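You operate a simulated robot arm through the tools that you are given. There is no shell and no other tool.

You run a simulated robot arm. Do the job below in one go: nothing can be reset, and whatever is moved stays where it is left.

JOB
Slacken the belt, fit the pulley, then wind the belt to 60 N.
Fine: slack means the display shows 0 N; the pulley goes on the drive shaft.

The check looks at the end state, three seconds after you hand in, the way a careful person would. Anything else that was tipped, shoved, dropped, spilled or broken makes it a failure.

ROBOT AND FRAMES
A 5-joint arm with a three-finger gripper, fixed in place. Base frame: the origin is at the foot of the arm, x ahead of it, y to its left, z up. Units: cm, degrees, N and s.
With the tool pointing down near the work surface it reaches from about 32 to 66 cm from the base axis. Its first joint turns from -166.0 to 166.0 degrees. The tool tilts only in the upright plane through the base axis and itself; it spins freely about its own axis. Payload 1.37 kg.
The tool frame sits at the grasp point between the pads (the TCP): z along the fingers, y along the line on which they close. The tips reach 1.6 cm beyond it. The gripper opens to 10.1 cm. The gripper's body begins 8.2 cm behind the TCP.
Orientation is told as [roll, pitch, yaw] about the base's x, y, z axes, in that order, counted from this pose: with the fingers straight down and closing along the base's y, the tool's x points along the base's -x, its y along +y and its z along -z.

CONTROLS
- The arm moves only by the tool step_arm. Its argument "rows" is a list that holds one entry, the list of rows, each a list of 7 numbers: the shift along the tool's x, y, z in mm, then the turn, a rotation vector about the tool's x, y, z in degrees, then the closure, from 0 (fully open) to 1 (shut). In form: [[[tx, ty, tz, rx, ry, rz, claw], ...]]. A call has 1 to 20 rows; each row shifts and turns the commanded pose from where the row before left it, along the tool's axes as they then stand. Each row takes 0.2 s and may step no farther than 5 cm and 8.6 degrees from the row before; otherwise, or with a gripper value out of range, the whole call is refused. A pose out of reach is approached as far as the arm can. The call stops where the force on the tool passes 40 N (or 10 N more than at its start, if that is more) or the arm is blocked; 0.2 s more then pass. Each finger travels about 4.5 cm/s and halts on what it meets, pressing with about 26 N; the grip force reading is that of the motor and also rises with nothing between the fingers. The clock runs only during rows and for 0.2 s after the last one: add rows that do not move to give the fingers time. It gives the time, the measured TCP pose, the force on the tool (base axes), the opening and the grip force at its end, in the units of the frame above (readings bear some noise), with the torque about the TCP (base axes, N m) and any sound that the robot's microphone picked up.
- Cameras (640 x 400 px; columns grow to the right, rows downward): "scene" is fixed at [40.02, -48.66, 147.58]; the picture's right is [1.00, 0.00, 0.00], its down [0.00, -0.54, -0.84] and it looks along [-0.00, 0.84, -0.54] (base axes); focal length 318 px, centre (320, 200). "wrist" rides on the gripper at [7.2, 2, -10.4] in the tool frame; the picture's right is [-0.26, 0.96, 0.00], its down [-0.76, -0.21, -0.62] and it looks along [-0.60, -0.16, 0.78] (tool axes); focal length 265 px, centre (320, 200). There is no depth. A picture from a camera that has moved, and an enlarged one, comes with that camera's place and axes in the base frame and with its lens. The place of the scene camera against the robot may be out by one fixed shift of up to 2.5 cm in any direction.
- grab_frame(camera): a new picture of that camera. The clock stands still meanwhile.
- lift_body(by): slides the trunk up (or, below 0, down) by that many cm; the arm rides with it, the base frame stays. It gives what a move gives, with no picture.
- zoom(camera, box): a new picture of the part [left, top, right, bottom] of that camera's present view, enlarged. The clock stands still meanwhile.
- finish_job(): hands the job in; it is judged then, once.

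Places have to be worked out from the pictures, the camera data and where the tool is seen. Open the gripper and draw the arm clear of the work before you hand the job in, unless the task says otherwise.

The tools are called after ">>>" by a JSON object that holds its "op" and its "data". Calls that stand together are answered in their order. step_arm: Moves the arm, as the interface text tells. Its arguments: {"type":"object","properties":{"rows":{"type":"array"}},"required":["rows"]} The other tools are called the same way: lift_body (by) slides the trunk up or down; grab_frame (camera) takes a picture; zoom (camera, box) takes an enlarged picture of a part of a camera's view; finish_job () hands the job in.

At the start:

```text
time: 0.0
tcp_pos: [36.69, 20.43, 119.87]
tool_rot: [0.0, 0.0, 0.0]
wrist_force: [0.1, -0.6, 0.0]
ft_torque: [-0.01, -0.03, 0.02]
finger_gap: 10.09
gripper_force: 0.0
trunk travel left (down, up): [-52.5, 6.5]
```

scene: 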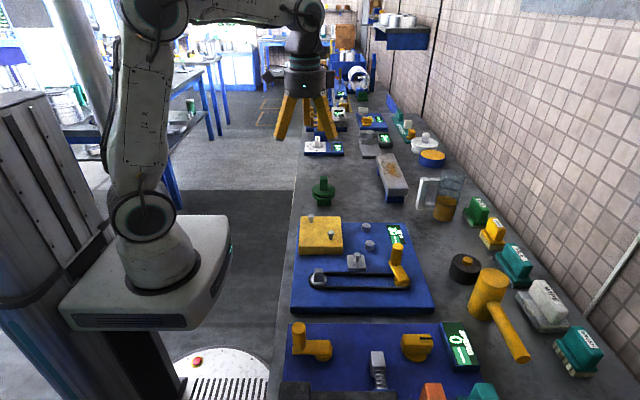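
wrist: 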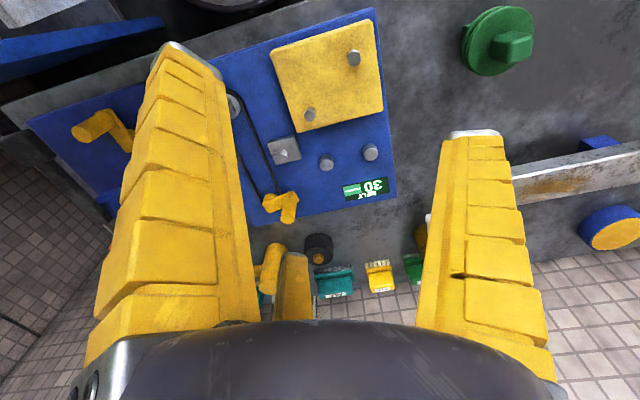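

The first pictures show a bench with several units: a belt unit with a crank (yellow), and a green pulley-like piece. I zoom in to make out details.

>>> {"op": "zoom", "data": {"camera": "scene", "box": [280, 170, 440, 320]}}

>>> {"op": "zoom", "data": {"camera": "scene", "box": [270, 300, 490, 400]}}

>>> {"op": "zoom", "data": {"camera": "scene", "box": [290, 80, 460, 220]}}

>>> {"op": "zoom", "data": {"camera": "wrist", "box": [200, 0, 420, 240]}}

```text
2.67 times, centred on (360, 245) of scene
camera zoom: at [40.02, -48.66, 147.58], right [1.0, 0.0, 0.0], down [0.0, -0.54, -0.84], along [0.0, 0.84, -0.54], focal length 848 px, centre (213, 80)
```

zoom: 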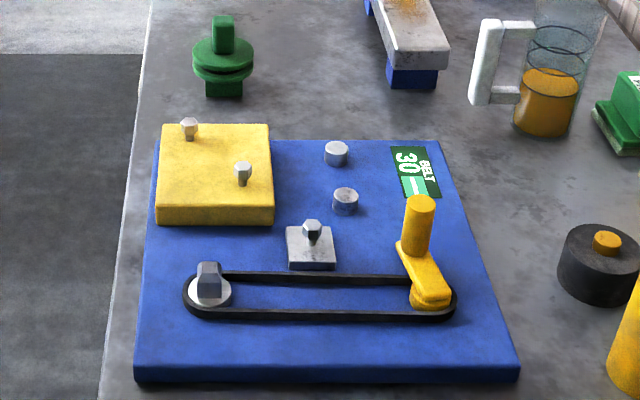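

```text
2.91 times, centred on (380, 350) of scene
camera zoom: at [40.02, -48.66, 147.58], right [1.0, 0.0, 0.0], down [0.0, -0.54, -0.84], along [0.0, 0.84, -0.54], focal length 925 px, centre (146, -236)
```

zoom: 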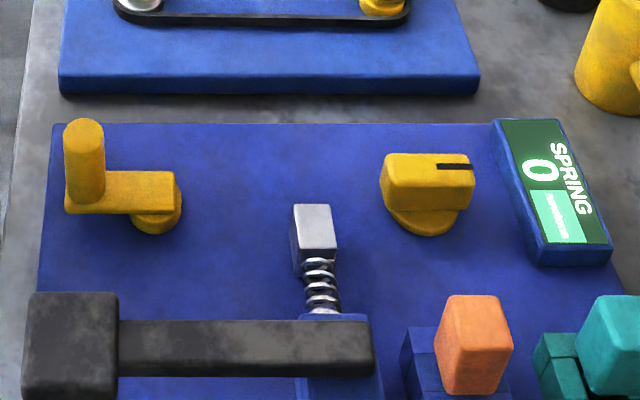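

```text
2.86 times, centred on (375, 150) of scene
camera zoom: at [40.02, -48.66, 147.58], right [1.0, 0.0, 0.0], down [0.0, -0.54, -0.84], along [0.0, 0.84, -0.54], focal length 908 px, centre (163, 343)
```

zoom: 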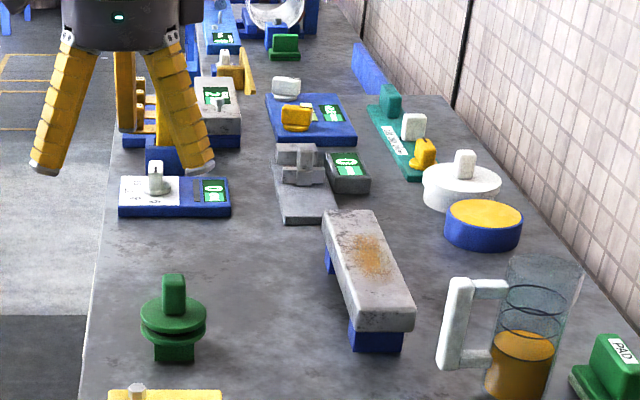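

```text
1.67 times, centred on (310, 120) of wrist
camera zoom: at [29.43, 22.37, 130.37], right [0.26, 0.96, 0.0], down [0.76, -0.21, 0.62], along [0.6, -0.16, -0.78], focal length 442 px, centre (337, 333)
```

zoom: 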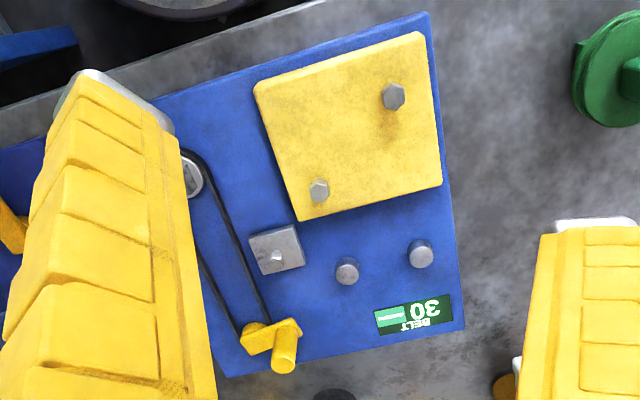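

The belt unit shows 30 N, with a yellow crank at the right end of the belt, a grey shaft at the left end, and the green pulley standing on the bench. I move the hand over the unit for a closer wrist view.

>>> {"op": "step_arm", "data": {"rows": [[[-3, -30, 15, 0, 0, 0, 0], [-3, -30, 15, 0, 0, 0, 0], [-3, -30, 15, 0, 0, 0, 0], [-3, -30, 15, 0, 0, 0, 0], [0, 0, 0, 0, 0, 0, 0]]]}}

>>> {"op": "grab_frame", "data": {"camera": "wrist"}}

>>> {"op": "grab_frame", "data": {"camera": "scene"}}

```text
time: 1.2
tcp_pos: [37.87, 8.63, 114.08]
tool_rot: [-0.1, 0.0, 0.0]
wrist_force: [-0.5, -0.2, 0.0]
ft_torque: [0.05, 0.0, -0.04]
finger_gap: 10.07
gripper_force: 0.0
trunk travel left (down, up): [-52.5, 6.5]
```

```text
taken
camera wrist: at [30.74, 10.54, 124.42], right [0.26, 0.96, 0.0], down [0.76, -0.21, 0.62], along [0.6, -0.16, -0.78], focal length 265 px, centre (320, 200)
```

wrist: 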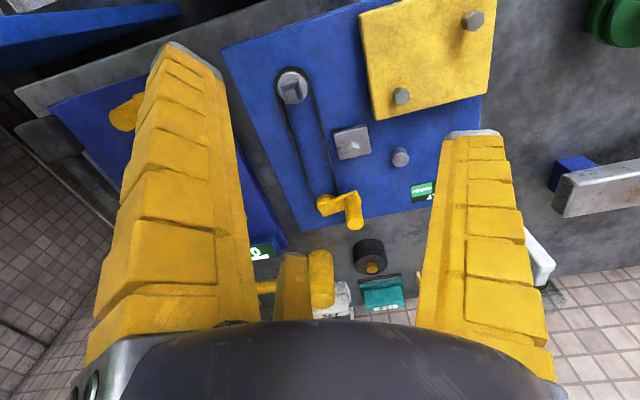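

```text
taken
```

scene: 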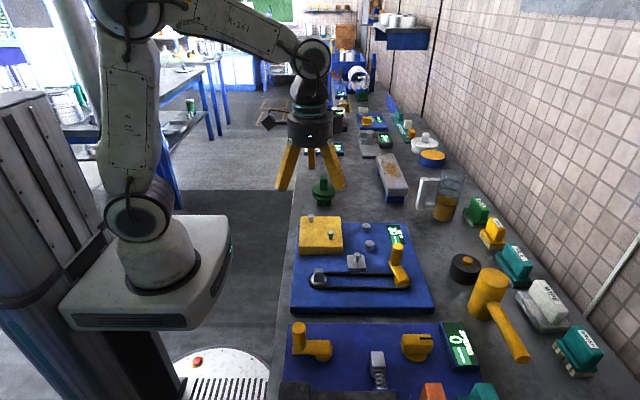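

>>> {"op": "zoom", "data": {"camera": "wrist", "box": [230, 0, 490, 240]}}

>>> {"op": "zoom", "data": {"camera": "wrist", "box": [270, 120, 440, 260]}}

```text
1.67 times, centred on (360, 120) of wrist
camera zoom: at [30.74, 10.54, 124.42], right [0.26, 0.96, 0.0], down [0.76, -0.21, 0.62], along [0.6, -0.16, -0.78], focal length 442 px, centre (253, 333)
```

zoom: 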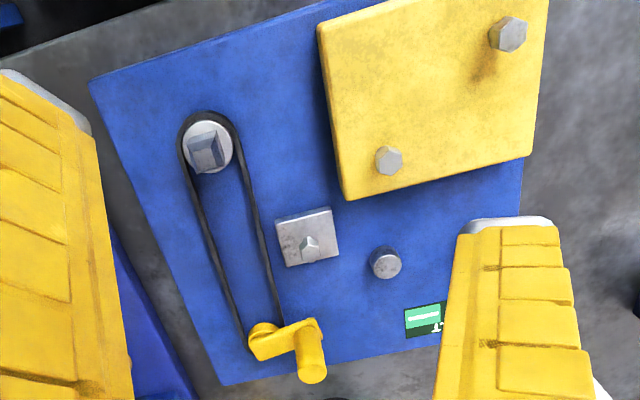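

```text
2.86 times, centred on (355, 190) of wrist
camera zoom: at [30.74, 10.54, 124.42], right [0.26, 0.96, 0.0], down [0.76, -0.21, 0.62], along [0.6, -0.16, -0.78], focal length 758 px, centre (220, 229)
```

zoom: 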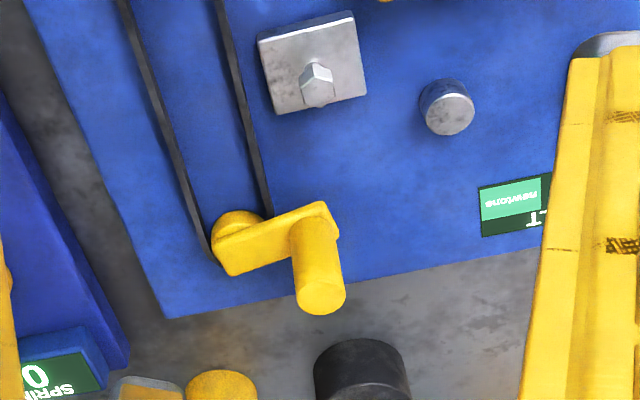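

Triangulating from the two wrist views, the crank pivot is near (60, 4), the handle top near (59, 8.5, 95) and the drive shaft near (40, 4). I move closer to the handle, staying well above it.

>>> {"op": "step_arm", "data": {"rows": [[[-32, 0, 12, 0, 0, 0, 0], [-32, 0, 12, 0, 0, 0, 0], [-32, 0, 12, 0, 0, 0, 0], [-32, 0, 12, 0, 0, 0, 0], [-32, 0, 12, 0, 0, 0, 0], [0, 0, 0, 0, 0, 0, 0]]]}}

>>> {"op": "grab_frame", "data": {"camera": "wrist"}}

>>> {"op": "grab_frame", "data": {"camera": "scene"}}

```text
time: 2.6
tcp_pos: [53.98, 8.3, 107.99]
tool_rot: [-0.1, 0.0, 0.0]
wrist_force: [0.1, -0.4, 1.3]
ft_torque: [0.0, 0.0, -0.04]
finger_gap: 10.07
gripper_force: 0.1
trunk travel left (down, up): [-52.5, 6.5]
```

```text
taken
camera wrist: at [46.87, 10.1, 118.44], right [0.26, 0.96, 0.0], down [0.76, -0.21, 0.62], along [0.6, -0.16, -0.78], focal length 265 px, centre (320, 200)
```

wrist: 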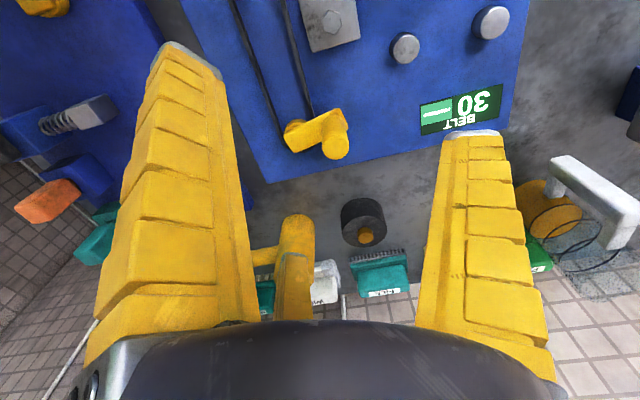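

```text
taken
```

scene: 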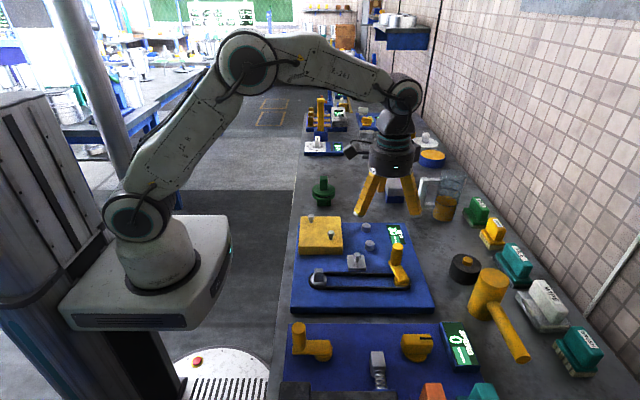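

The handle top comes out near (58.7, 8.6, 95.6). I zoom in to pin down the crank's hub and arm.

>>> {"op": "zoom", "data": {"camera": "wrist", "box": [250, 60, 390, 190]}}

>>> {"op": "zoom", "data": {"camera": "scene", "box": [360, 215, 440, 305]}}

>>> {"op": "zoom", "data": {"camera": "scene", "box": [290, 240, 370, 300]}}

>>> {"op": "zoom", "data": {"camera": "scene", "box": [290, 165, 350, 215]}}

```text
3.08 times, centred on (320, 125) of wrist
camera zoom: at [46.87, 10.1, 118.44], right [0.26, 0.96, 0.0], down [0.76, -0.21, 0.62], along [0.6, -0.16, -0.78], focal length 817 px, centre (320, 431)
```

zoom: 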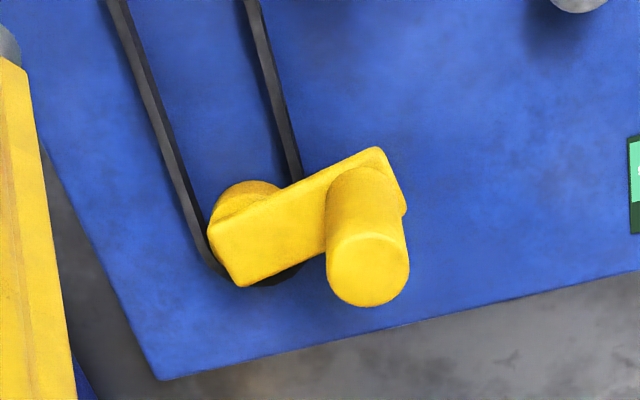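

```text
4.44 times, centred on (400, 260) of scene
camera zoom: at [40.02, -48.66, 147.58], right [1.0, 0.0, 0.0], down [0.0, -0.54, -0.84], along [0.0, 0.84, -0.54], focal length 1413 px, centre (-36, -67)
```

zoom: 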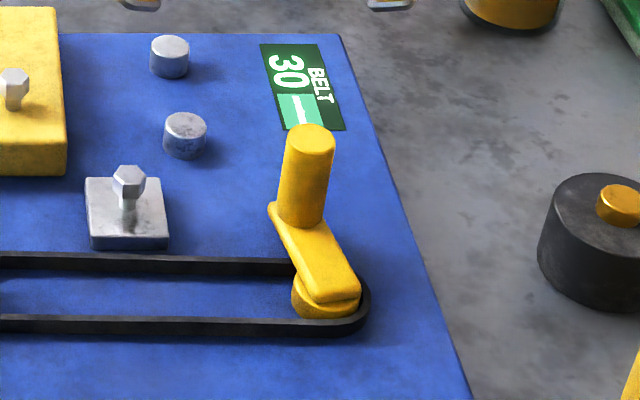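

```text
6.67 times, centred on (330, 270) of scene
camera zoom: at [40.02, -48.66, 147.58], right [1.0, 0.0, 0.0], down [0.0, -0.54, -0.84], along [0.0, 0.84, -0.54], focal length 2119 px, centre (253, -267)
```

zoom: 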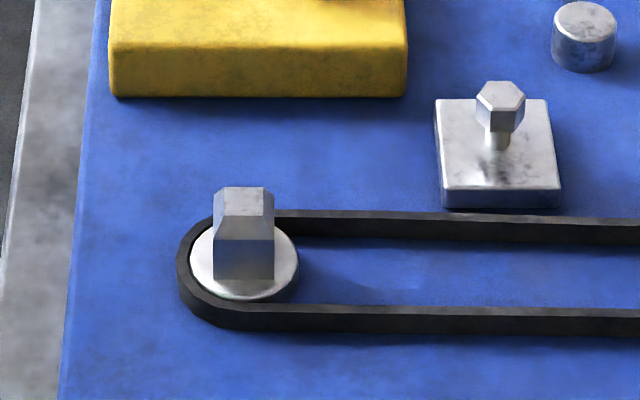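

```text
8.00 times, centred on (320, 190) of scene
camera zoom: at [40.02, -48.66, 147.58], right [1.0, 0.0, 0.0], down [0.0, -0.54, -0.84], along [0.0, 0.84, -0.54], focal length 2543 px, centre (320, 280)
```

zoom: 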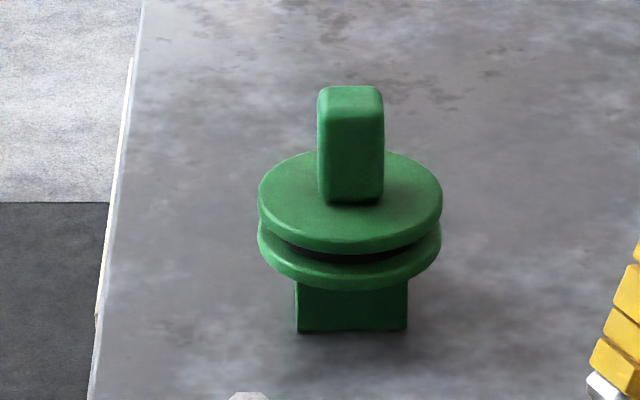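

The crank arm runs from a pivot near (59.6, 4.2) to the handle at (58.7, 8.6), so its radius is about 4.45 cm and it points at about 101°. I move above the handle and turn the tool so the fingers close along the tangent.

>>> {"op": "step_arm", "data": {"rows": [[[-47, 3, 0, 0, 0, 0, 0], [0, 0, 35, 0, 0, -8.4, 0], [0, 0, 35, 0, 0, -8.4, 0], [0, 0, 0, 0, 0, -8.4, 0], [0, 0, 0, 0, 0, -8.4, 0], [0, 0, 0, 0, 0, -8.4, 0], [0, 0, 0, 0, 0, -8.4, 0], [0, 0, 0, 0, 0, -8.4, 0], [0, 0, 0, 0, 0, -8.4, 0], [0, 0, 0, 0, 0, -8.4, 0], [0, 0, 0, 0, 0, -8.4, 0], [0, 0, 0, 0, 0, -8.4, 0], [0, 0, 0, 0, 0, -8.4, 0], [0, 0, 0, 0, 0, 0, 0]]]}}

>>> {"op": "grab_frame", "data": {"camera": "wrist"}}

>>> {"op": "zoom", "data": {"camera": "scene", "box": [340, 160, 460, 310]}}

```text
time: 5.6
tcp_pos: [58.54, 8.81, 100.76]
tool_rot: [0.0, 0.0, 101.0]
wrist_force: [0.1, 0.0, 0.0]
ft_torque: [0.0, -0.06, 0.01]
finger_gap: 10.07
gripper_force: 0.1
trunk travel left (down, up): [-52.5, 6.5]
```

```text
taken
camera wrist: at [57.99, 1.31, 111.29], right [-1.0, 0.08, 0.0], down [0.06, 0.78, 0.62], along [0.05, 0.62, -0.78], focal length 265 px, centre (320, 200)
```

wrist: 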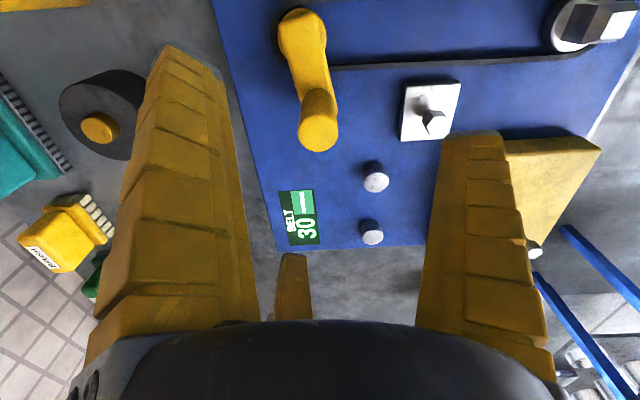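

```text
2.67 times, centred on (400, 235) of scene
camera zoom: at [40.02, -48.66, 147.58], right [1.0, 0.0, 0.0], down [0.0, -0.54, -0.84], along [0.0, 0.84, -0.54], focal length 848 px, centre (107, 107)
```

zoom: 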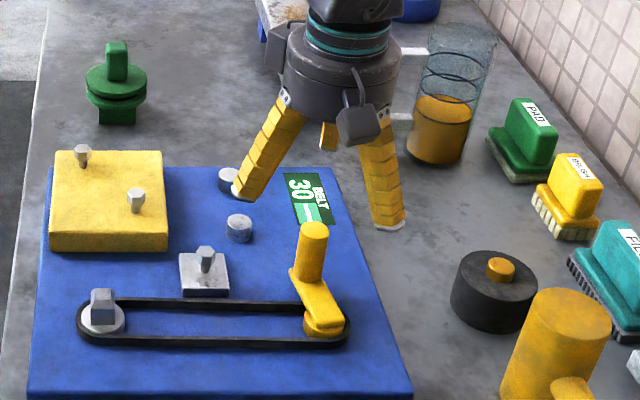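

The display still reads 30. I zoom the wrist view to check pivot and handle once more before descending.

>>> {"op": "zoom", "data": {"camera": "wrist", "box": [250, 0, 370, 160]}}

```text
2.50 times, centred on (310, 80) of wrist
camera zoom: at [57.99, 1.31, 111.29], right [-1.0, 0.08, 0.0], down [0.06, 0.78, 0.62], along [0.05, 0.62, -0.78], focal length 664 px, centre (345, 500)
```

zoom: 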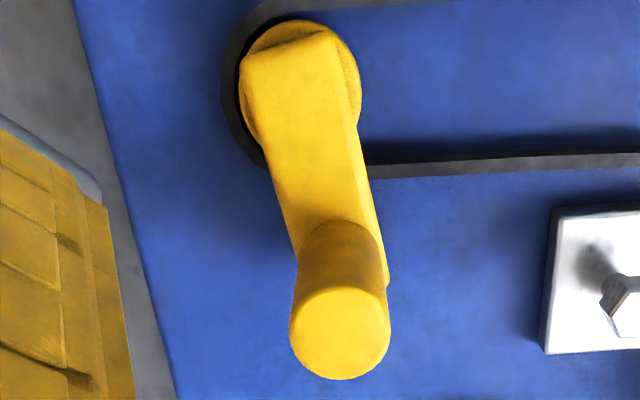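

The pivot is at about (59.5, 3.9) and the handle at (58.7, 8.4). I descend around the handle and close.

>>> {"op": "step_arm", "data": {"rows": [[[4, -1, 26, 0, 0, 0, 0], [0, 0, 26, 0, 0, 0, 0], [0, 0, 26, 0, 0, 0, 0], [0, 0, 0, 0, 0, 0, 0], [0, 0, 0, 0, 0, 0, 0.6], [0, 0, 0, 0, 0, 0, 0.7], [0, 0, 0, 0, 0, 0, 0.8], [0, 0, 0, 0, 0, 0, 0.8], [0, 0, 0, 0, 0, 0, 0.8], [0, 0, 0, 0, 0, 0, 0.8], [0, 0, 0, 0, 0, 0, 0.8]]]}}

>>> {"op": "grab_frame", "data": {"camera": "wrist"}}

>>> {"op": "zoom", "data": {"camera": "scene", "box": [340, 180, 460, 310]}}

```text
time: 8.0
tcp_pos: [58.66, 8.49, 92.98]
tool_rot: [-0.1, 0.1, 100.8]
wrist_force: [-2.2, 7.4, 6.4]
ft_torque: [-0.1, 0.24, 0.0]
finger_gap: 2.1
gripper_force: 27.8
trunk travel left (down, up): [-52.5, 6.5]
```

```text
taken
camera wrist: at [58.1, 0.9, 103.56], right [-1.0, 0.08, 0.0], down [0.06, 0.78, 0.62], along [0.05, 0.62, -0.78], focal length 265 px, centre (320, 200)
```

wrist: 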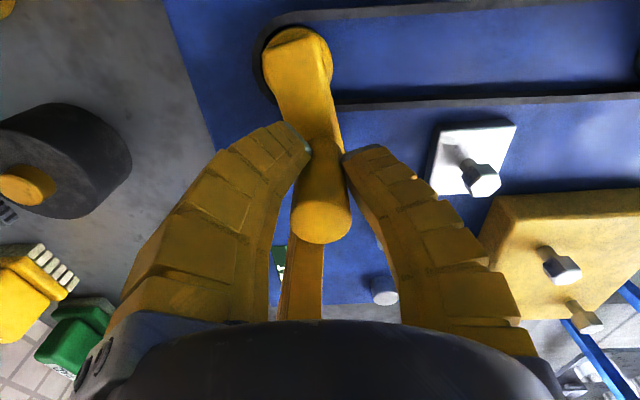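

```text
3.08 times, centred on (400, 245) of scene
camera zoom: at [40.02, -48.66, 147.58], right [1.0, 0.0, 0.0], down [0.0, -0.54, -0.84], along [0.0, 0.84, -0.54], focal length 978 px, centre (74, 62)
```

zoom: 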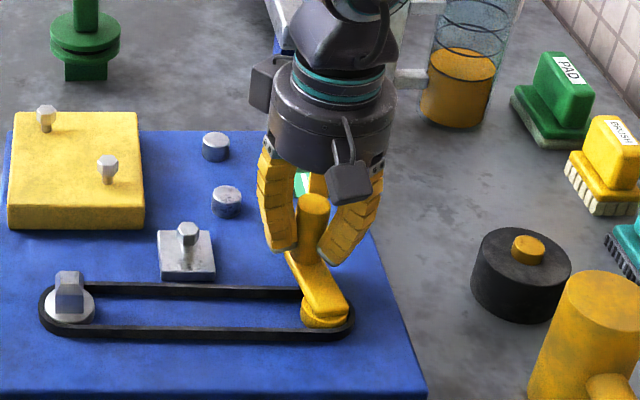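

The handle is gripped (gap 2.1 cm). I turn the crank a trial 16° counter-clockwise, with the tool turning along, and watch forces and the display.

>>> {"op": "step_arm", "data": {"rows": [[[0.11, 3.17, 0, 0, 0, -4, 0.8], [0.11, 3.17, 0, 0, 0, -4, 0.8], [0.11, 3.17, 0, 0, 0, -4, 0.8], [0.11, 3.17, 0, 0, 0, -4, 0.8], [0, 0, 0, 0, 0, 0, 0.8]]]}}

>>> {"op": "grab_frame", "data": {"camera": "wrist"}}

>>> {"op": "zoom", "data": {"camera": "scene", "box": [340, 180, 460, 310]}}

```text
time: 9.2
tcp_pos: [57.47, 8.02, 93.01]
tool_rot: [0.0, 0.0, 116.9]
wrist_force: [0.2, 1.8, -0.8]
ft_torque: [0.0, 0.02, 0.02]
finger_gap: 2.69
gripper_force: 4.9
trunk travel left (down, up): [-52.5, 6.5]
```

```text
taken
camera wrist: at [59.02, 0.62, 103.55], right [-0.98, -0.2, 0.0], down [-0.16, 0.77, 0.62], along [-0.12, 0.61, -0.78], focal length 265 px, centre (320, 200)
```

wrist: 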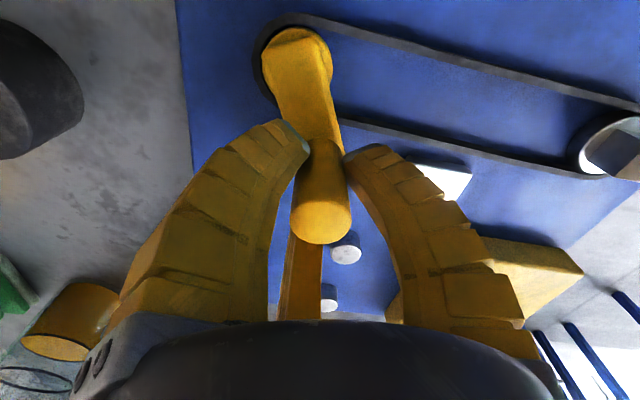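

```text
3.08 times, centred on (400, 245) of scene
camera zoom: at [40.02, -48.66, 147.58], right [1.0, 0.0, 0.0], down [0.0, -0.54, -0.84], along [0.0, 0.84, -0.54], focal length 978 px, centre (74, 62)
```

zoom: 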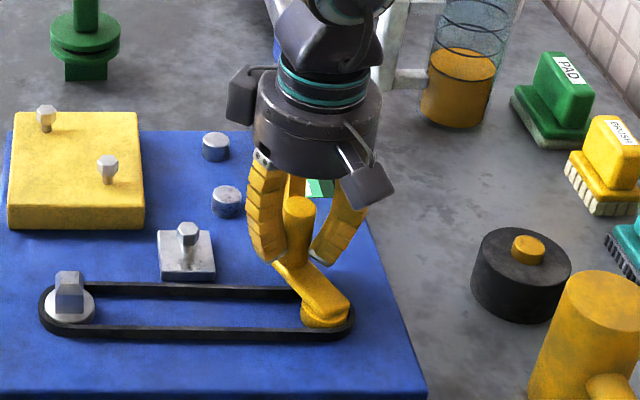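

The crank followed with little force. The display is hidden by the hand, so I continue a bit further to uncover it.

>>> {"op": "step_arm", "data": {"rows": [[[0.11, 3.17, 0, 0, 0, -4, 1], [0.11, 3.17, 0, 0, 0, -4, 1], [0.11, 3.17, 0, 0, 0, -4, 1], [0.11, 3.17, 0, 0, 0, -4, 1], [0.11, 3.17, 0, 0, 0, -4, 1], [0.11, 3.17, 0, 0, 0, -4, 1], [0, 0, 0, 0, 0, 0, 1]]]}}

>>> {"op": "zoom", "data": {"camera": "scene", "box": [340, 180, 460, 310]}}

```text
time: 10.8
tcp_pos: [55.98, 6.96, 93.25]
tool_rot: [0.0, 0.0, 140.9]
wrist_force: [-1.9, 7.8, 9.6]
ft_torque: [0.2, -0.15, 0.24]
finger_gap: 2.04
gripper_force: 28.3
trunk travel left (down, up): [-52.5, 6.5]
```

```text
3.08 times, centred on (400, 245) of scene
camera zoom: at [40.02, -48.66, 147.58], right [1.0, 0.0, 0.0], down [0.0, -0.54, -0.84], along [0.0, 0.84, -0.54], focal length 978 px, centre (74, 62)
```

zoom: 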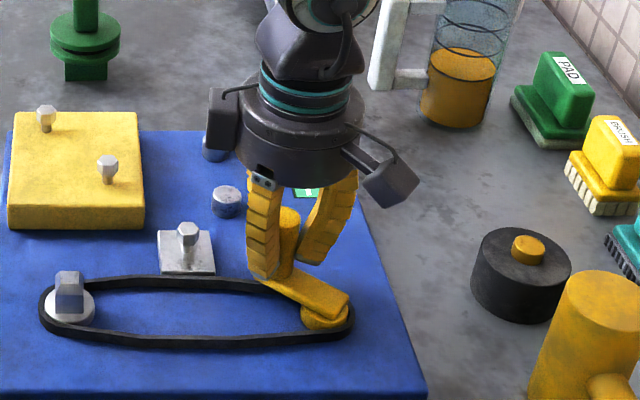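

The belt now bows outward, so counter-clockwise slackens it. I let go and rise to read the display.

>>> {"op": "step_arm", "data": {"rows": [[[0, 0, 0, 0, 0, 0, 0.5], [0, 0, 0, 0, 0, 0, 0.3], [0, 0, 0, 0, 0, 0, 0.1], [0, 0, 0, 0, 0, 0, 0], [0, 0, 0, 0, 0, 0, 0], [0, 0, -30, 0, 0, 0, 0], [0, 0, -40, 0, 0, 0, 0], [0, 0, -40, 0, 0, 0, 0], [0, 0, -20, 0, 0, 0, 0], [0, 0, 0, 0, 0, 0, 0]]]}}

>>> {"op": "grab_frame", "data": {"camera": "wrist"}}

>>> {"op": "zoom", "data": {"camera": "scene", "box": [340, 180, 460, 310]}}

```text
time: 13.0
tcp_pos: [56.11, 6.91, 105.86]
tool_rot: [0.0, -0.1, 140.8]
wrist_force: [0.1, -0.6, 0.0]
ft_torque: [-0.01, 0.0, 0.04]
finger_gap: 10.05
gripper_force: 0.0
trunk travel left (down, up): [-52.5, 6.5]
```

```text
taken
camera wrist: at [60.49, 0.76, 116.35], right [-0.81, -0.58, 0.0], down [-0.46, 0.64, 0.62], along [-0.36, 0.51, -0.78], focal length 265 px, centre (320, 200)
```

wrist: 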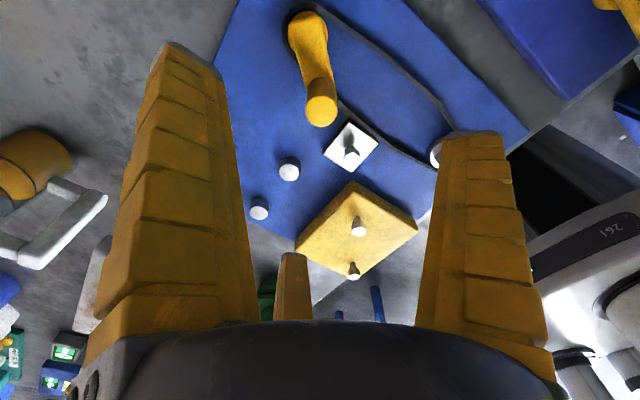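

```text
3.08 times, centred on (400, 245) of scene
camera zoom: at [40.02, -48.66, 147.58], right [1.0, 0.0, 0.0], down [0.0, -0.54, -0.84], along [0.0, 0.84, -0.54], focal length 978 px, centre (74, 62)
```

zoom: 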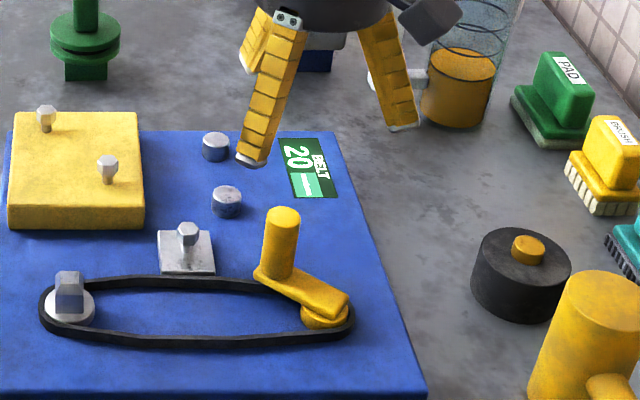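

The display now reads 20 N, so about 0.25 N per degree; roughly 80° more are needed. I regrip and turn 78° counter-clockwise, then look again.

>>> {"op": "step_arm", "data": {"rows": [[[0, 0, 45, 0, 0, 0, 0], [0, 0, 45, 0, 0, 0, 0], [0, 0, 38, 0, 0, 0, 0], [0, 0, 0, 0, 0, 0, 0.6], [0, 0, 0, 0, 0, 0, 1], [0, 0, 0, 0, 0, 0, 1], [0, 0, 0, 0, 0, 0, 1], [0, 0, 0, 0, 0, 0, 1], [0, 0, 0, 0, 0, 0, 1], [0, 0, 0, 0, 0, 0, 1]]]}}

>>> {"op": "step_arm", "data": {"rows": [[[0.24, 4.65, 0, 0, 0, -6, 1], [0.24, 4.65, 0, 0, 0, -6, 1], [0.24, 4.65, 0, 0, 0, -6, 1], [0.24, 4.65, 0, 0, 0, -6, 1], [0.24, 4.65, 0, 0, 0, -6, 1], [0.24, 4.65, 0, 0, 0, -6, 1], [0.24, 4.65, 0, 0, 0, -6, 1], [0.24, 4.65, 0, 0, 0, -6, 1], [0.24, 4.65, 0, 0, 0, -6, 1], [0.24, 4.65, 0, 0, 0, -6, 1], [0.24, 4.65, 0, 0, 0, -6, 1], [0.24, 4.65, 0, 0, 0, -6, 1], [0.24, 4.65, 0, 0, 0, -6, 1], [0, 0, 0, 0, 0, 0, 1]]]}}

>>> {"op": "zoom", "data": {"camera": "scene", "box": [340, 180, 460, 310]}}

```text
time: 15.2
tcp_pos: [56.12, 6.96, 93.03]
tool_rot: [0.0, -0.1, 140.8]
wrist_force: [-6.2, 3.5, 6.4]
ft_torque: [-0.14, 0.08, -0.03]
finger_gap: 2.05
gripper_force: 27.6
trunk travel left (down, up): [-52.5, 6.5]
```

```text
time: 18.2
tcp_pos: [40.43, 34.21, 93.16]
tool_rot: [0.0, 0.0, -142.7]
wrist_force: [-0.7, -0.6, -0.7]
ft_torque: [0.03, -0.03, 0.0]
finger_gap: 0.0
gripper_force: 28.0
out of reach, approached as far as the arm can: row 7, 8, 9, 10, 11, 12, 13
trunk travel left (down, up): [-52.5, 6.5]
```

```text
3.08 times, centred on (400, 245) of scene
camera zoom: at [40.02, -48.66, 147.58], right [1.0, 0.0, 0.0], down [0.0, -0.54, -0.84], along [0.0, 0.84, -0.54], focal length 978 px, centre (74, 62)
```

zoom: 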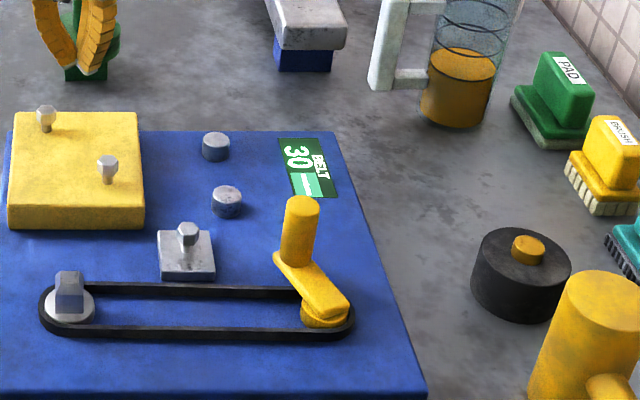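

The wrist's spin hit its limit, and the arm swung away toward the pulley with empty fingers; the display reads 30 N again. I check pictures for any disturbance before moving.

>>> {"op": "grab_frame", "data": {"camera": "scene"}}

>>> {"op": "grab_frame", "data": {"camera": "wrist"}}

>>> {"op": "zoom", "data": {"camera": "scene", "box": [280, 130, 400, 260]}}

```text
taken
```

scene: 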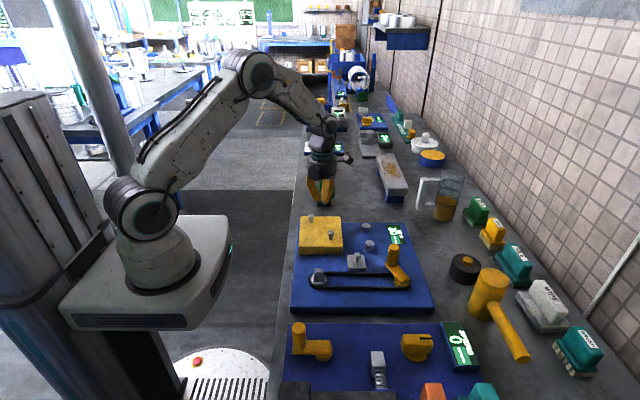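

```text
taken
camera wrist: at [47.34, 36.92, 103.73], right [0.37, -0.93, 0.0], down [-0.73, -0.29, 0.62], along [-0.58, -0.23, -0.78], focal length 265 px, centre (320, 200)
```

wrist: 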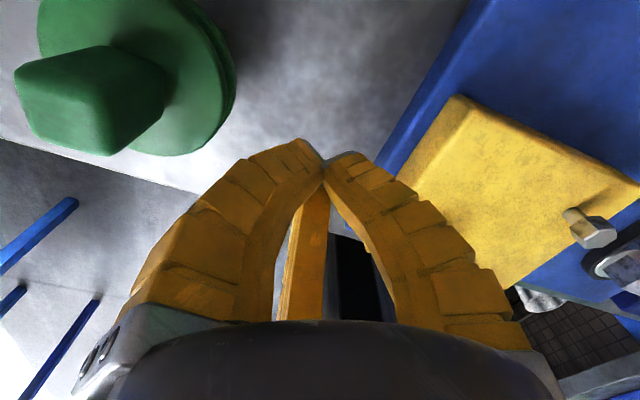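

```text
3.08 times, centred on (340, 195) of scene
camera zoom: at [40.02, -48.66, 147.58], right [1.0, 0.0, 0.0], down [0.0, -0.54, -0.84], along [0.0, 0.84, -0.54], focal length 978 px, centre (258, 215)
```

zoom: 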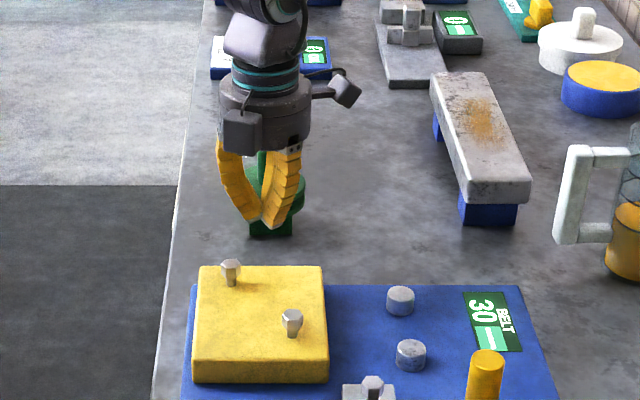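

Nothing was disturbed (pulley and cover are where they were). I go straight up first, then unwind the wrist spin.

>>> {"op": "step_arm", "data": {"rows": [[[0, 0, -30, 0, 0, 0, 1], [0, 0, -40, 0, 0, 0, 1], [0, 0, -40, 0, 0, 0, 1], [0, 0, -40, 0, 0, 0, 1], [0, 0, -40, 0, 0, 0, 1], [0, 0, 0, 0, 0, 0, 1]]]}}

```text
time: 19.6
tcp_pos: [39.58, 34.83, 112.52]
tool_rot: [0.1, 0.0, -141.5]
wrist_force: [0.3, -0.4, -0.8]
ft_torque: [-0.03, -0.02, -0.01]
finger_gap: 0.0
gripper_force: 27.8
out of reach, approached as far as the arm can: row 1
trunk travel left (down, up): [-52.5, 6.5]
```

The arm is now clear at z = 112.5 and the commanded pose is back in reach. I unwind the spin toward yaw 90°, where the wrist camera will face the pulley.

>>> {"op": "step_arm", "data": {"rows": [[[0, 0, 0, 0, 0, 8.5, 0.5], [0, 0, 0, 0, 0, 8.5, 0], [0, 0, 0, 0, 0, 8.5, 0], [0, 0, 0, 0, 0, 8.5, 0], [0, 0, 0, 0, 0, 8.5, 0], [0, 0, 0, 0, 0, 8.5, 0], [0, 0, 0, 0, 0, 8.5, 0], [0, 0, 0, 0, 0, 8.5, 0], [0, 0, 0, 0, 0, 8.5, 0], [0, 0, 0, 0, 0, 8.5, 0], [0, 0, 0, 0, 0, 8.5, 0], [0, 0, 0, 0, 0, 8.5, 0], [0, 0, 0, 0, 0, 8.5, 0], [0, 0, 0, 0, 0, 8.5, 0], [0, 0, 0, 0, 0, 8.5, 0], [0, 0, 0, 0, 0, 0, 0]]]}}

>>> {"op": "grab_frame", "data": {"camera": "wrist"}}

>>> {"op": "zoom", "data": {"camera": "scene", "box": [340, 180, 460, 310]}}

```text
time: 23.0
tcp_pos: [39.49, 34.98, 112.31]
tool_rot: [0.0, 0.0, 91.2]
wrist_force: [-0.3, -0.1, -0.2]
ft_torque: [0.01, 0.02, -0.03]
finger_gap: 10.07
gripper_force: 0.2
trunk travel left (down, up): [-52.5, 6.5]
```

```text
taken
camera wrist: at [37.66, 27.72, 122.7], right [-0.97, 0.24, 0.0], down [0.19, 0.76, 0.62], along [0.15, 0.6, -0.78], focal length 265 px, centre (320, 200)
```

wrist: 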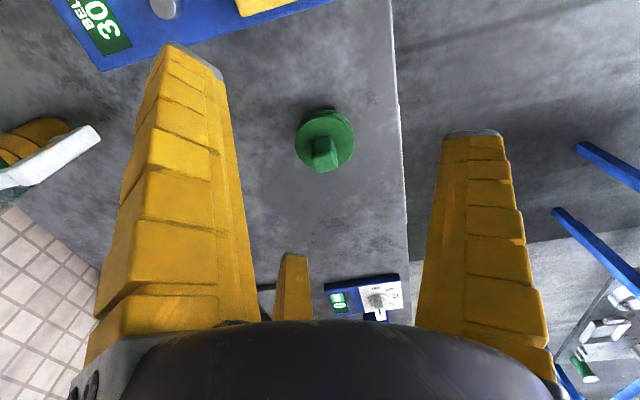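

```text
3.08 times, centred on (400, 245) of scene
camera zoom: at [40.02, -48.66, 147.58], right [1.0, 0.0, 0.0], down [0.0, -0.54, -0.84], along [0.0, 0.84, -0.54], focal length 978 px, centre (74, 62)
```

zoom: 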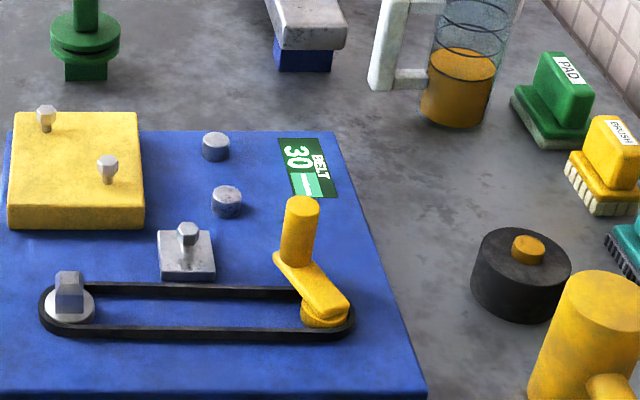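

The pulley is in clear view; I zoom on it to get its place and yaw.

>>> {"op": "zoom", "data": {"camera": "wrist", "box": [280, 90, 370, 190]}}

>>> {"op": "zoom", "data": {"camera": "scene", "box": [300, 165, 345, 215]}}

>>> {"op": "zoom", "data": {"camera": "scene", "box": [380, 215, 415, 250]}}

```text
4.00 times, centred on (325, 140) of wrist
camera zoom: at [37.66, 27.72, 122.7], right [-0.97, 0.24, 0.0], down [0.19, 0.76, 0.62], along [0.15, 0.6, -0.78], focal length 1062 px, centre (300, 440)
```

zoom: 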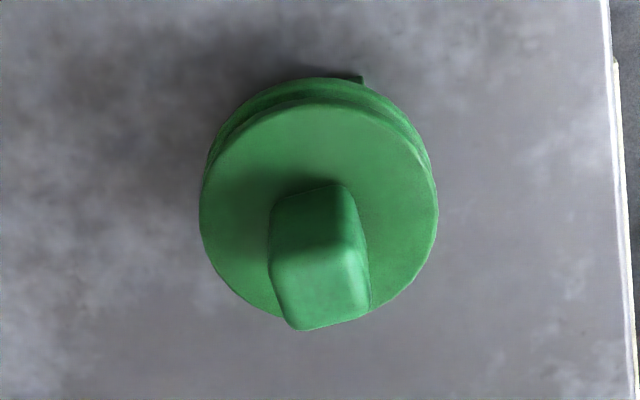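

```text
8.00 times, centred on (322, 190) of scene
camera zoom: at [40.02, -48.66, 147.58], right [1.0, 0.0, 0.0], down [0.0, -0.54, -0.84], along [0.0, 0.84, -0.54], focal length 2543 px, centre (300, 280)
```

zoom: 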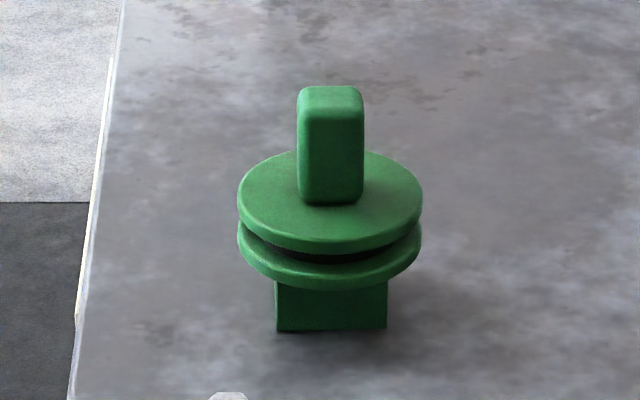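

```text
11.43 times, centred on (398, 232) of scene
camera zoom: at [40.02, -48.66, 147.58], right [1.0, 0.0, 0.0], down [0.0, -0.54, -0.84], along [0.0, 0.84, -0.54], focal length 3633 px, centre (-566, -171)
```

zoom: 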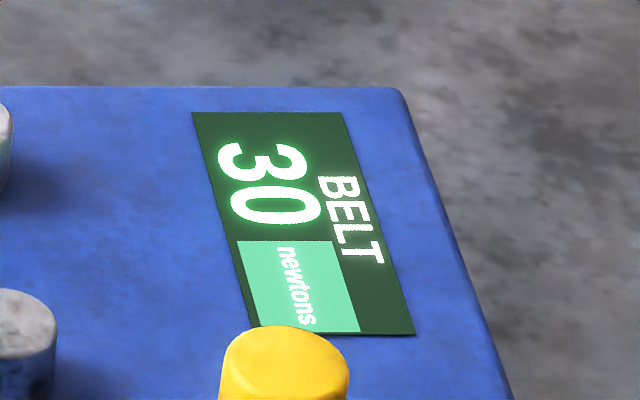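

The display still says 30 with the handle now at about 115°, and the pulley looks aligned with the base axes within a few degrees. I return above the handle, with a tool yaw that stays inside the spin range for the whole winding.

>>> {"op": "step_arm", "data": {"rows": [[[34.2, -21.9, 0, 0, 0, 0, 0], [34.2, -21.9, 0, 0, 0, 0, 0], [34.2, -21.9, 0, 0, 0, 0, 0], [34.2, -21.9, 0, 0, 0, 0, 0], [34.2, -21.9, 0, 0, 0, 0, 0], [34.2, -21.9, 0, 0, 0, 0, 0], [34.2, -21.9, 0, 0, 0, 0, 0], [34.2, -21.9, 0, 0, 0, 0, 0]]]}}

>>> {"op": "step_arm", "data": {"rows": [[[0, 0, 0, 0, 0, 8.55, 0], [0, 0, 0, 0, 0, 8.55, 0], [0, 0, 0, 0, 0, 8.55, 0], [0, 0, 0, 0, 0, 8.55, 0], [0, 0, 0, 0, 0, 8.55, 0], [0, 0, 0, 0, 0, 8.55, 0], [0, 0, 0, 0, 0, 8.55, 0], [0, 0, 0, 0, 0, 8.55, 0], [0, 0, 0, 0, 0, 8.55, 0], [0, 0, 0, 0, 0, 8.55, 0], [0, 0, 0, 0, 0, 8.55, 0], [0, 0, 20, 0, 0, 8.55, 0], [0, 0, 40, 0, 0, 8.55, 0], [0, 0, 0, 0, 0, 0, 0]]]}}

>>> {"op": "grab_frame", "data": {"camera": "wrist"}}

```text
time: 24.8
tcp_pos: [57.7, 7.73, 112.28]
tool_rot: [0.1, -0.1, 91.5]
wrist_force: [0.6, 0.7, 0.4]
ft_torque: [-0.01, 0.02, 0.04]
finger_gap: 10.07
gripper_force: 0.0
trunk travel left (down, up): [-52.5, 6.5]
```

```text
time: 27.8
tcp_pos: [57.69, 8.05, 106.37]
tool_rot: [0.0, 0.0, -19.9]
wrist_force: [0.2, -0.4, 0.8]
ft_torque: [0.0, -0.02, -0.02]
finger_gap: 10.06
gripper_force: 0.0
trunk travel left (down, up): [-52.5, 6.5]
```

```text
taken
camera wrist: at [51.59, 12.33, 116.86], right [0.58, 0.82, 0.0], down [0.64, -0.45, 0.62], along [0.51, -0.36, -0.78], focal length 265 px, centre (320, 200)
```

wrist: 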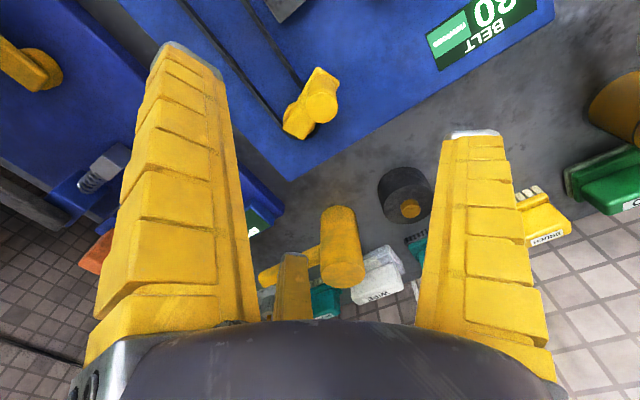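

The handle top is at (57.75, 7.97), directly below the tool. I descend, grip, and turn it 60° counter-clockwise.

>>> {"op": "step_arm", "data": {"rows": [[[0, 0, 45, 0, 0, 0, 0], [0, 0, 45, 0, 0, 0, 0], [0, 0, 43, 0, 0, 0, 0], [0, 0, 0, 0, 0, 0, 0], [0, 0, 0, 0, 0, 0, 0.6], [0, 0, 0, 0, 0, 0, 1], [0, 0, 0, 0, 0, 0, 1], [0, 0, 0, 0, 0, 0, 1], [0, 0, 0, 0, 0, 0, 1], [0, 0, 0, 0, 0, 0, 1], [0, 0, 0, 0, 0, 0, 1]]]}}

>>> {"op": "step_arm", "data": {"rows": [[[3.15, -3.5, 0, 0, 0, -6, 1], [3.15, -3.5, 0, 0, 0, -6, 1], [3.15, -3.5, 0, 0, 0, -6, 1], [3.15, -3.5, 0, 0, 0, -6, 1], [3.15, -3.5, 0, 0, 0, -6, 1], [3.15, -3.5, 0, 0, 0, -6, 1], [3.15, -3.5, 0, 0, 0, -6, 1], [3.15, -3.5, 0, 0, 0, -6, 1], [3.15, -3.5, 0, 0, 0, -6, 1], [3.15, -3.5, 0, 0, 0, -6, 1], [0, 0, 0, 0, 0, 0, 1]]]}}

>>> {"op": "zoom", "data": {"camera": "scene", "box": [340, 180, 460, 310]}}

>>> {"op": "grab_frame", "data": {"camera": "wrist"}}

```text
time: 30.2
tcp_pos: [57.82, 8.22, 93.2]
tool_rot: [0.1, -0.2, -19.9]
wrist_force: [1.6, -3.5, 6.6]
ft_torque: [-0.06, 0.02, -0.03]
finger_gap: 2.0
gripper_force: 27.7
trunk travel left (down, up): [-52.5, 6.5]
```

```text
time: 32.6
tcp_pos: [55.06, 4.3, 93.08]
tool_rot: [0.1, 0.0, 40.3]
wrist_force: [0.5, 3.0, 18.2]
ft_torque: [0.03, 0.02, 0.17]
finger_gap: 2.39
gripper_force: 27.9
trunk travel left (down, up): [-52.5, 6.5]
```

```text
3.08 times, centred on (400, 245) of scene
camera zoom: at [40.02, -48.66, 147.58], right [1.0, 0.0, 0.0], down [0.0, -0.54, -0.84], along [0.0, 0.84, -0.54], focal length 978 px, centre (74, 62)
```

zoom: 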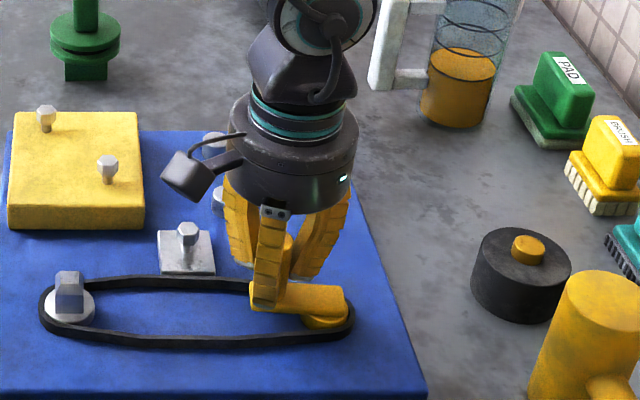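

```text
taken
camera wrist: at [48.22, 1.19, 103.49], right [-0.42, 0.91, 0.0], down [0.71, 0.33, 0.62], along [0.56, 0.26, -0.78], focal length 265 px, centre (320, 200)
```

wrist: 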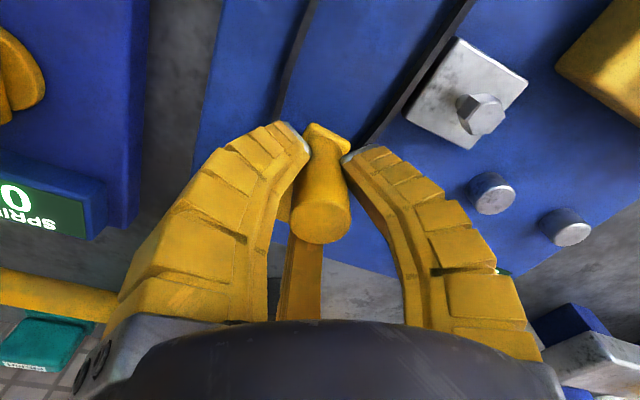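

The handle is at about 175° and the belt bows more. I let go and rise to read the display.

>>> {"op": "step_arm", "data": {"rows": [[[0, 0, 0, 0, 0, 0, 0.5], [0, 0, 0, 0, 0, 0, 0.2], [0, 0, 0, 0, 0, 0, 0], [0, 0, 0, 0, 0, 0, 0], [0, 0, 0, 0, 0, 0, 0], [0, 0, -30, 0, 0, 0, 0], [0, 0, -40, 0, 0, 0, 0], [0, 0, -40, 0, 0, 0, 0], [0, 0, 0, 0, 0, 0, 0]]]}}

>>> {"op": "zoom", "data": {"camera": "scene", "box": [340, 180, 460, 310]}}

>>> {"op": "grab_frame", "data": {"camera": "wrist"}}

```text
time: 34.6
tcp_pos: [55.01, 4.46, 104.0]
tool_rot: [0.0, 0.0, 40.2]
wrist_force: [-0.4, 0.2, -0.1]
ft_torque: [0.01, 0.04, -0.01]
finger_gap: 10.06
gripper_force: 0.0
trunk travel left (down, up): [-52.5, 6.5]
```

```text
3.08 times, centred on (400, 245) of scene
camera zoom: at [40.02, -48.66, 147.58], right [1.0, 0.0, 0.0], down [0.0, -0.54, -0.84], along [0.0, 0.84, -0.54], focal length 978 px, centre (74, 62)
```

zoom: 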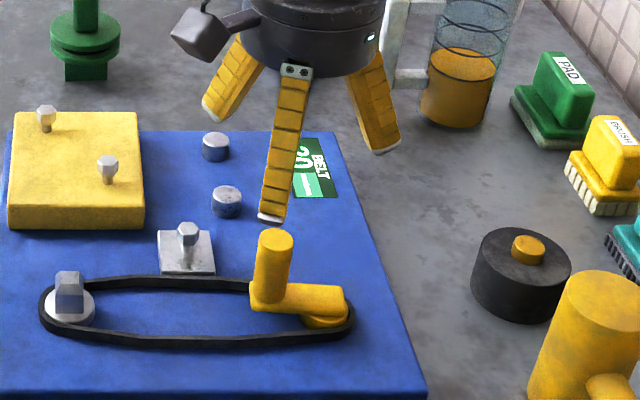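

```text
taken
camera wrist: at [48.32, 1.33, 114.52], right [-0.42, 0.91, 0.0], down [0.71, 0.33, 0.62], along [0.56, 0.26, -0.78], focal length 265 px, centre (320, 200)
```

wrist: 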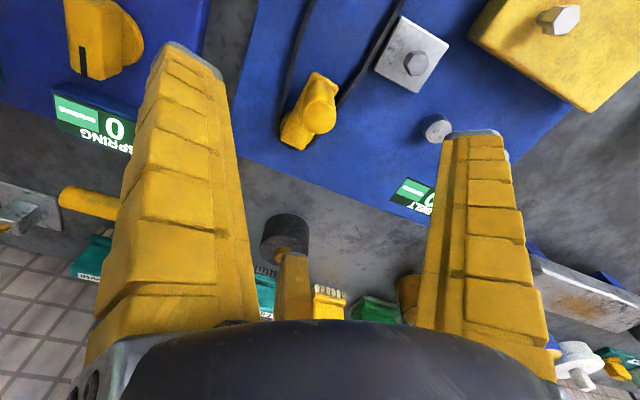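

The finger partly hides the digits; I zoom tight on the display.

>>> {"op": "zoom", "data": {"camera": "scene", "box": [380, 215, 415, 250]}}

```text
11.43 times, centred on (398, 232) of scene
camera zoom: at [40.02, -48.66, 147.58], right [1.0, 0.0, 0.0], down [0.0, -0.54, -0.84], along [0.0, 0.84, -0.54], focal length 3633 px, centre (-566, -171)
```

zoom: 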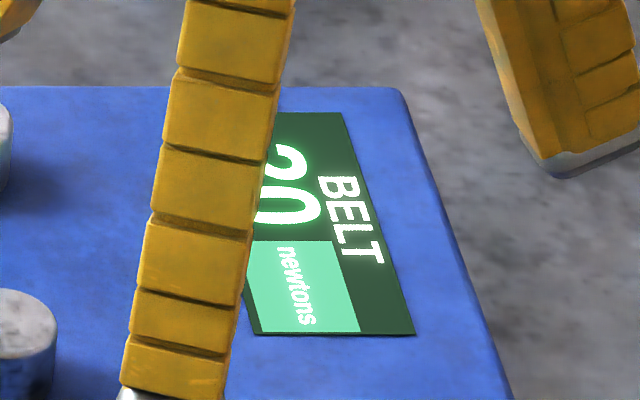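

It reads 20, so the display steps by tens. I regrip and turn another 42° counter-clockwise.

>>> {"op": "step_arm", "data": {"rows": [[[0, -1, 40, 0, 0, 0, 0], [0, 0, 40, 0, 0, 0, 0], [0, 0, 27, 0, 0, 0, 0], [0, 0, 0, 0, 0, 0, 0], [0, 0, 0, 0, 0, 0, 0.6], [0, 0, 0, 0, 0, 0, 1], [0, 0, 0, 0, 0, 0, 1], [0, 0, 0, 0, 0, 0, 1], [0, 0, 0, 0, 0, 0, 1], [0, 0, 0, 0, 0, 0, 1], [0, 0, 0, 0, 0, 0, 1]]]}}

>>> {"op": "step_arm", "data": {"rows": [[[3.15, -3.5, 0, 0, 0, -6, 1], [3.15, -3.5, 0, 0, 0, -6, 1], [3.15, -3.5, 0, 0, 0, -6, 1], [3.15, -3.5, 0, 0, 0, -6, 1], [3.15, -3.5, 0, 0, 0, -6, 1], [3.15, -3.5, 0, 0, 0, -6, 1], [3.15, -3.5, 0, 0, 0, -6, 1], [0, 0, 0, 0, 0, 0, 1]]]}}

>>> {"op": "zoom", "data": {"camera": "scene", "box": [340, 180, 460, 310]}}

>>> {"op": "zoom", "data": {"camera": "scene", "box": [380, 215, 415, 250]}}

```text
time: 37.0
tcp_pos: [55.11, 4.12, 93.48]
tool_rot: [0.0, -0.1, 40.3]
wrist_force: [-9.7, 1.1, 7.3]
ft_torque: [-0.23, 0.27, 0.07]
finger_gap: 2.03
gripper_force: 28.0
trunk travel left (down, up): [-52.5, 6.5]
```

```text
time: 38.8
tcp_pos: [56.08, 1.08, 93.44]
tool_rot: [-0.2, 0.0, 82.4]
wrist_force: [-5.0, -1.7, 4.6]
ft_torque: [-0.03, -0.08, 0.08]
finger_gap: 1.92
gripper_force: 27.5
trunk travel left (down, up): [-52.5, 6.5]
```

```text
3.08 times, centred on (400, 245) of scene
camera zoom: at [40.02, -48.66, 147.58], right [1.0, 0.0, 0.0], down [0.0, -0.54, -0.84], along [0.0, 0.84, -0.54], focal length 978 px, centre (74, 62)
```

zoom: 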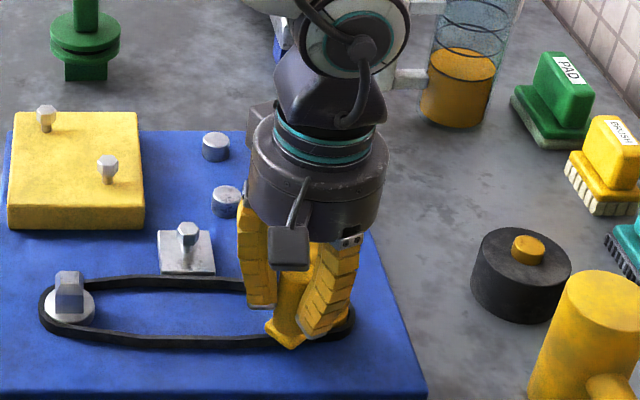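

```text
11.43 times, centred on (398, 232) of scene
camera zoom: at [40.02, -48.66, 147.58], right [1.0, 0.0, 0.0], down [0.0, -0.54, -0.84], along [0.0, 0.84, -0.54], focal length 3633 px, centre (-566, -171)
```

zoom: 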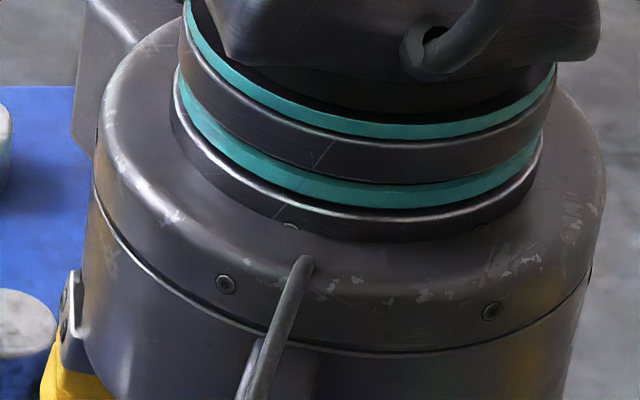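

The handle is now at about 220°. The wrist camera faces the display side, so I check there.

>>> {"op": "grab_frame", "data": {"camera": "wrist"}}

```text
taken
camera wrist: at [53.17, -5.77, 103.96], right [-0.92, 0.39, 0.0], down [0.31, 0.72, 0.62], along [0.24, 0.57, -0.78], focal length 265 px, centre (320, 200)
```

wrist: 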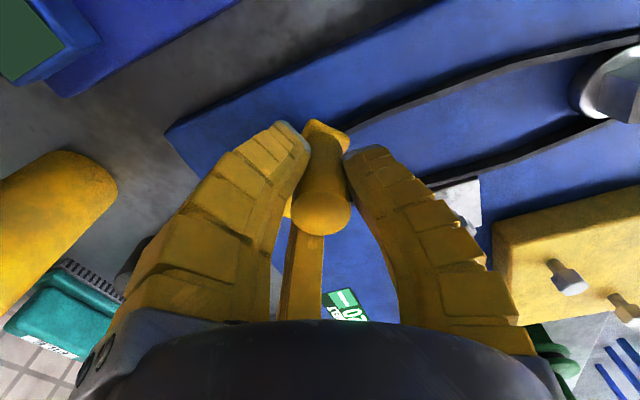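

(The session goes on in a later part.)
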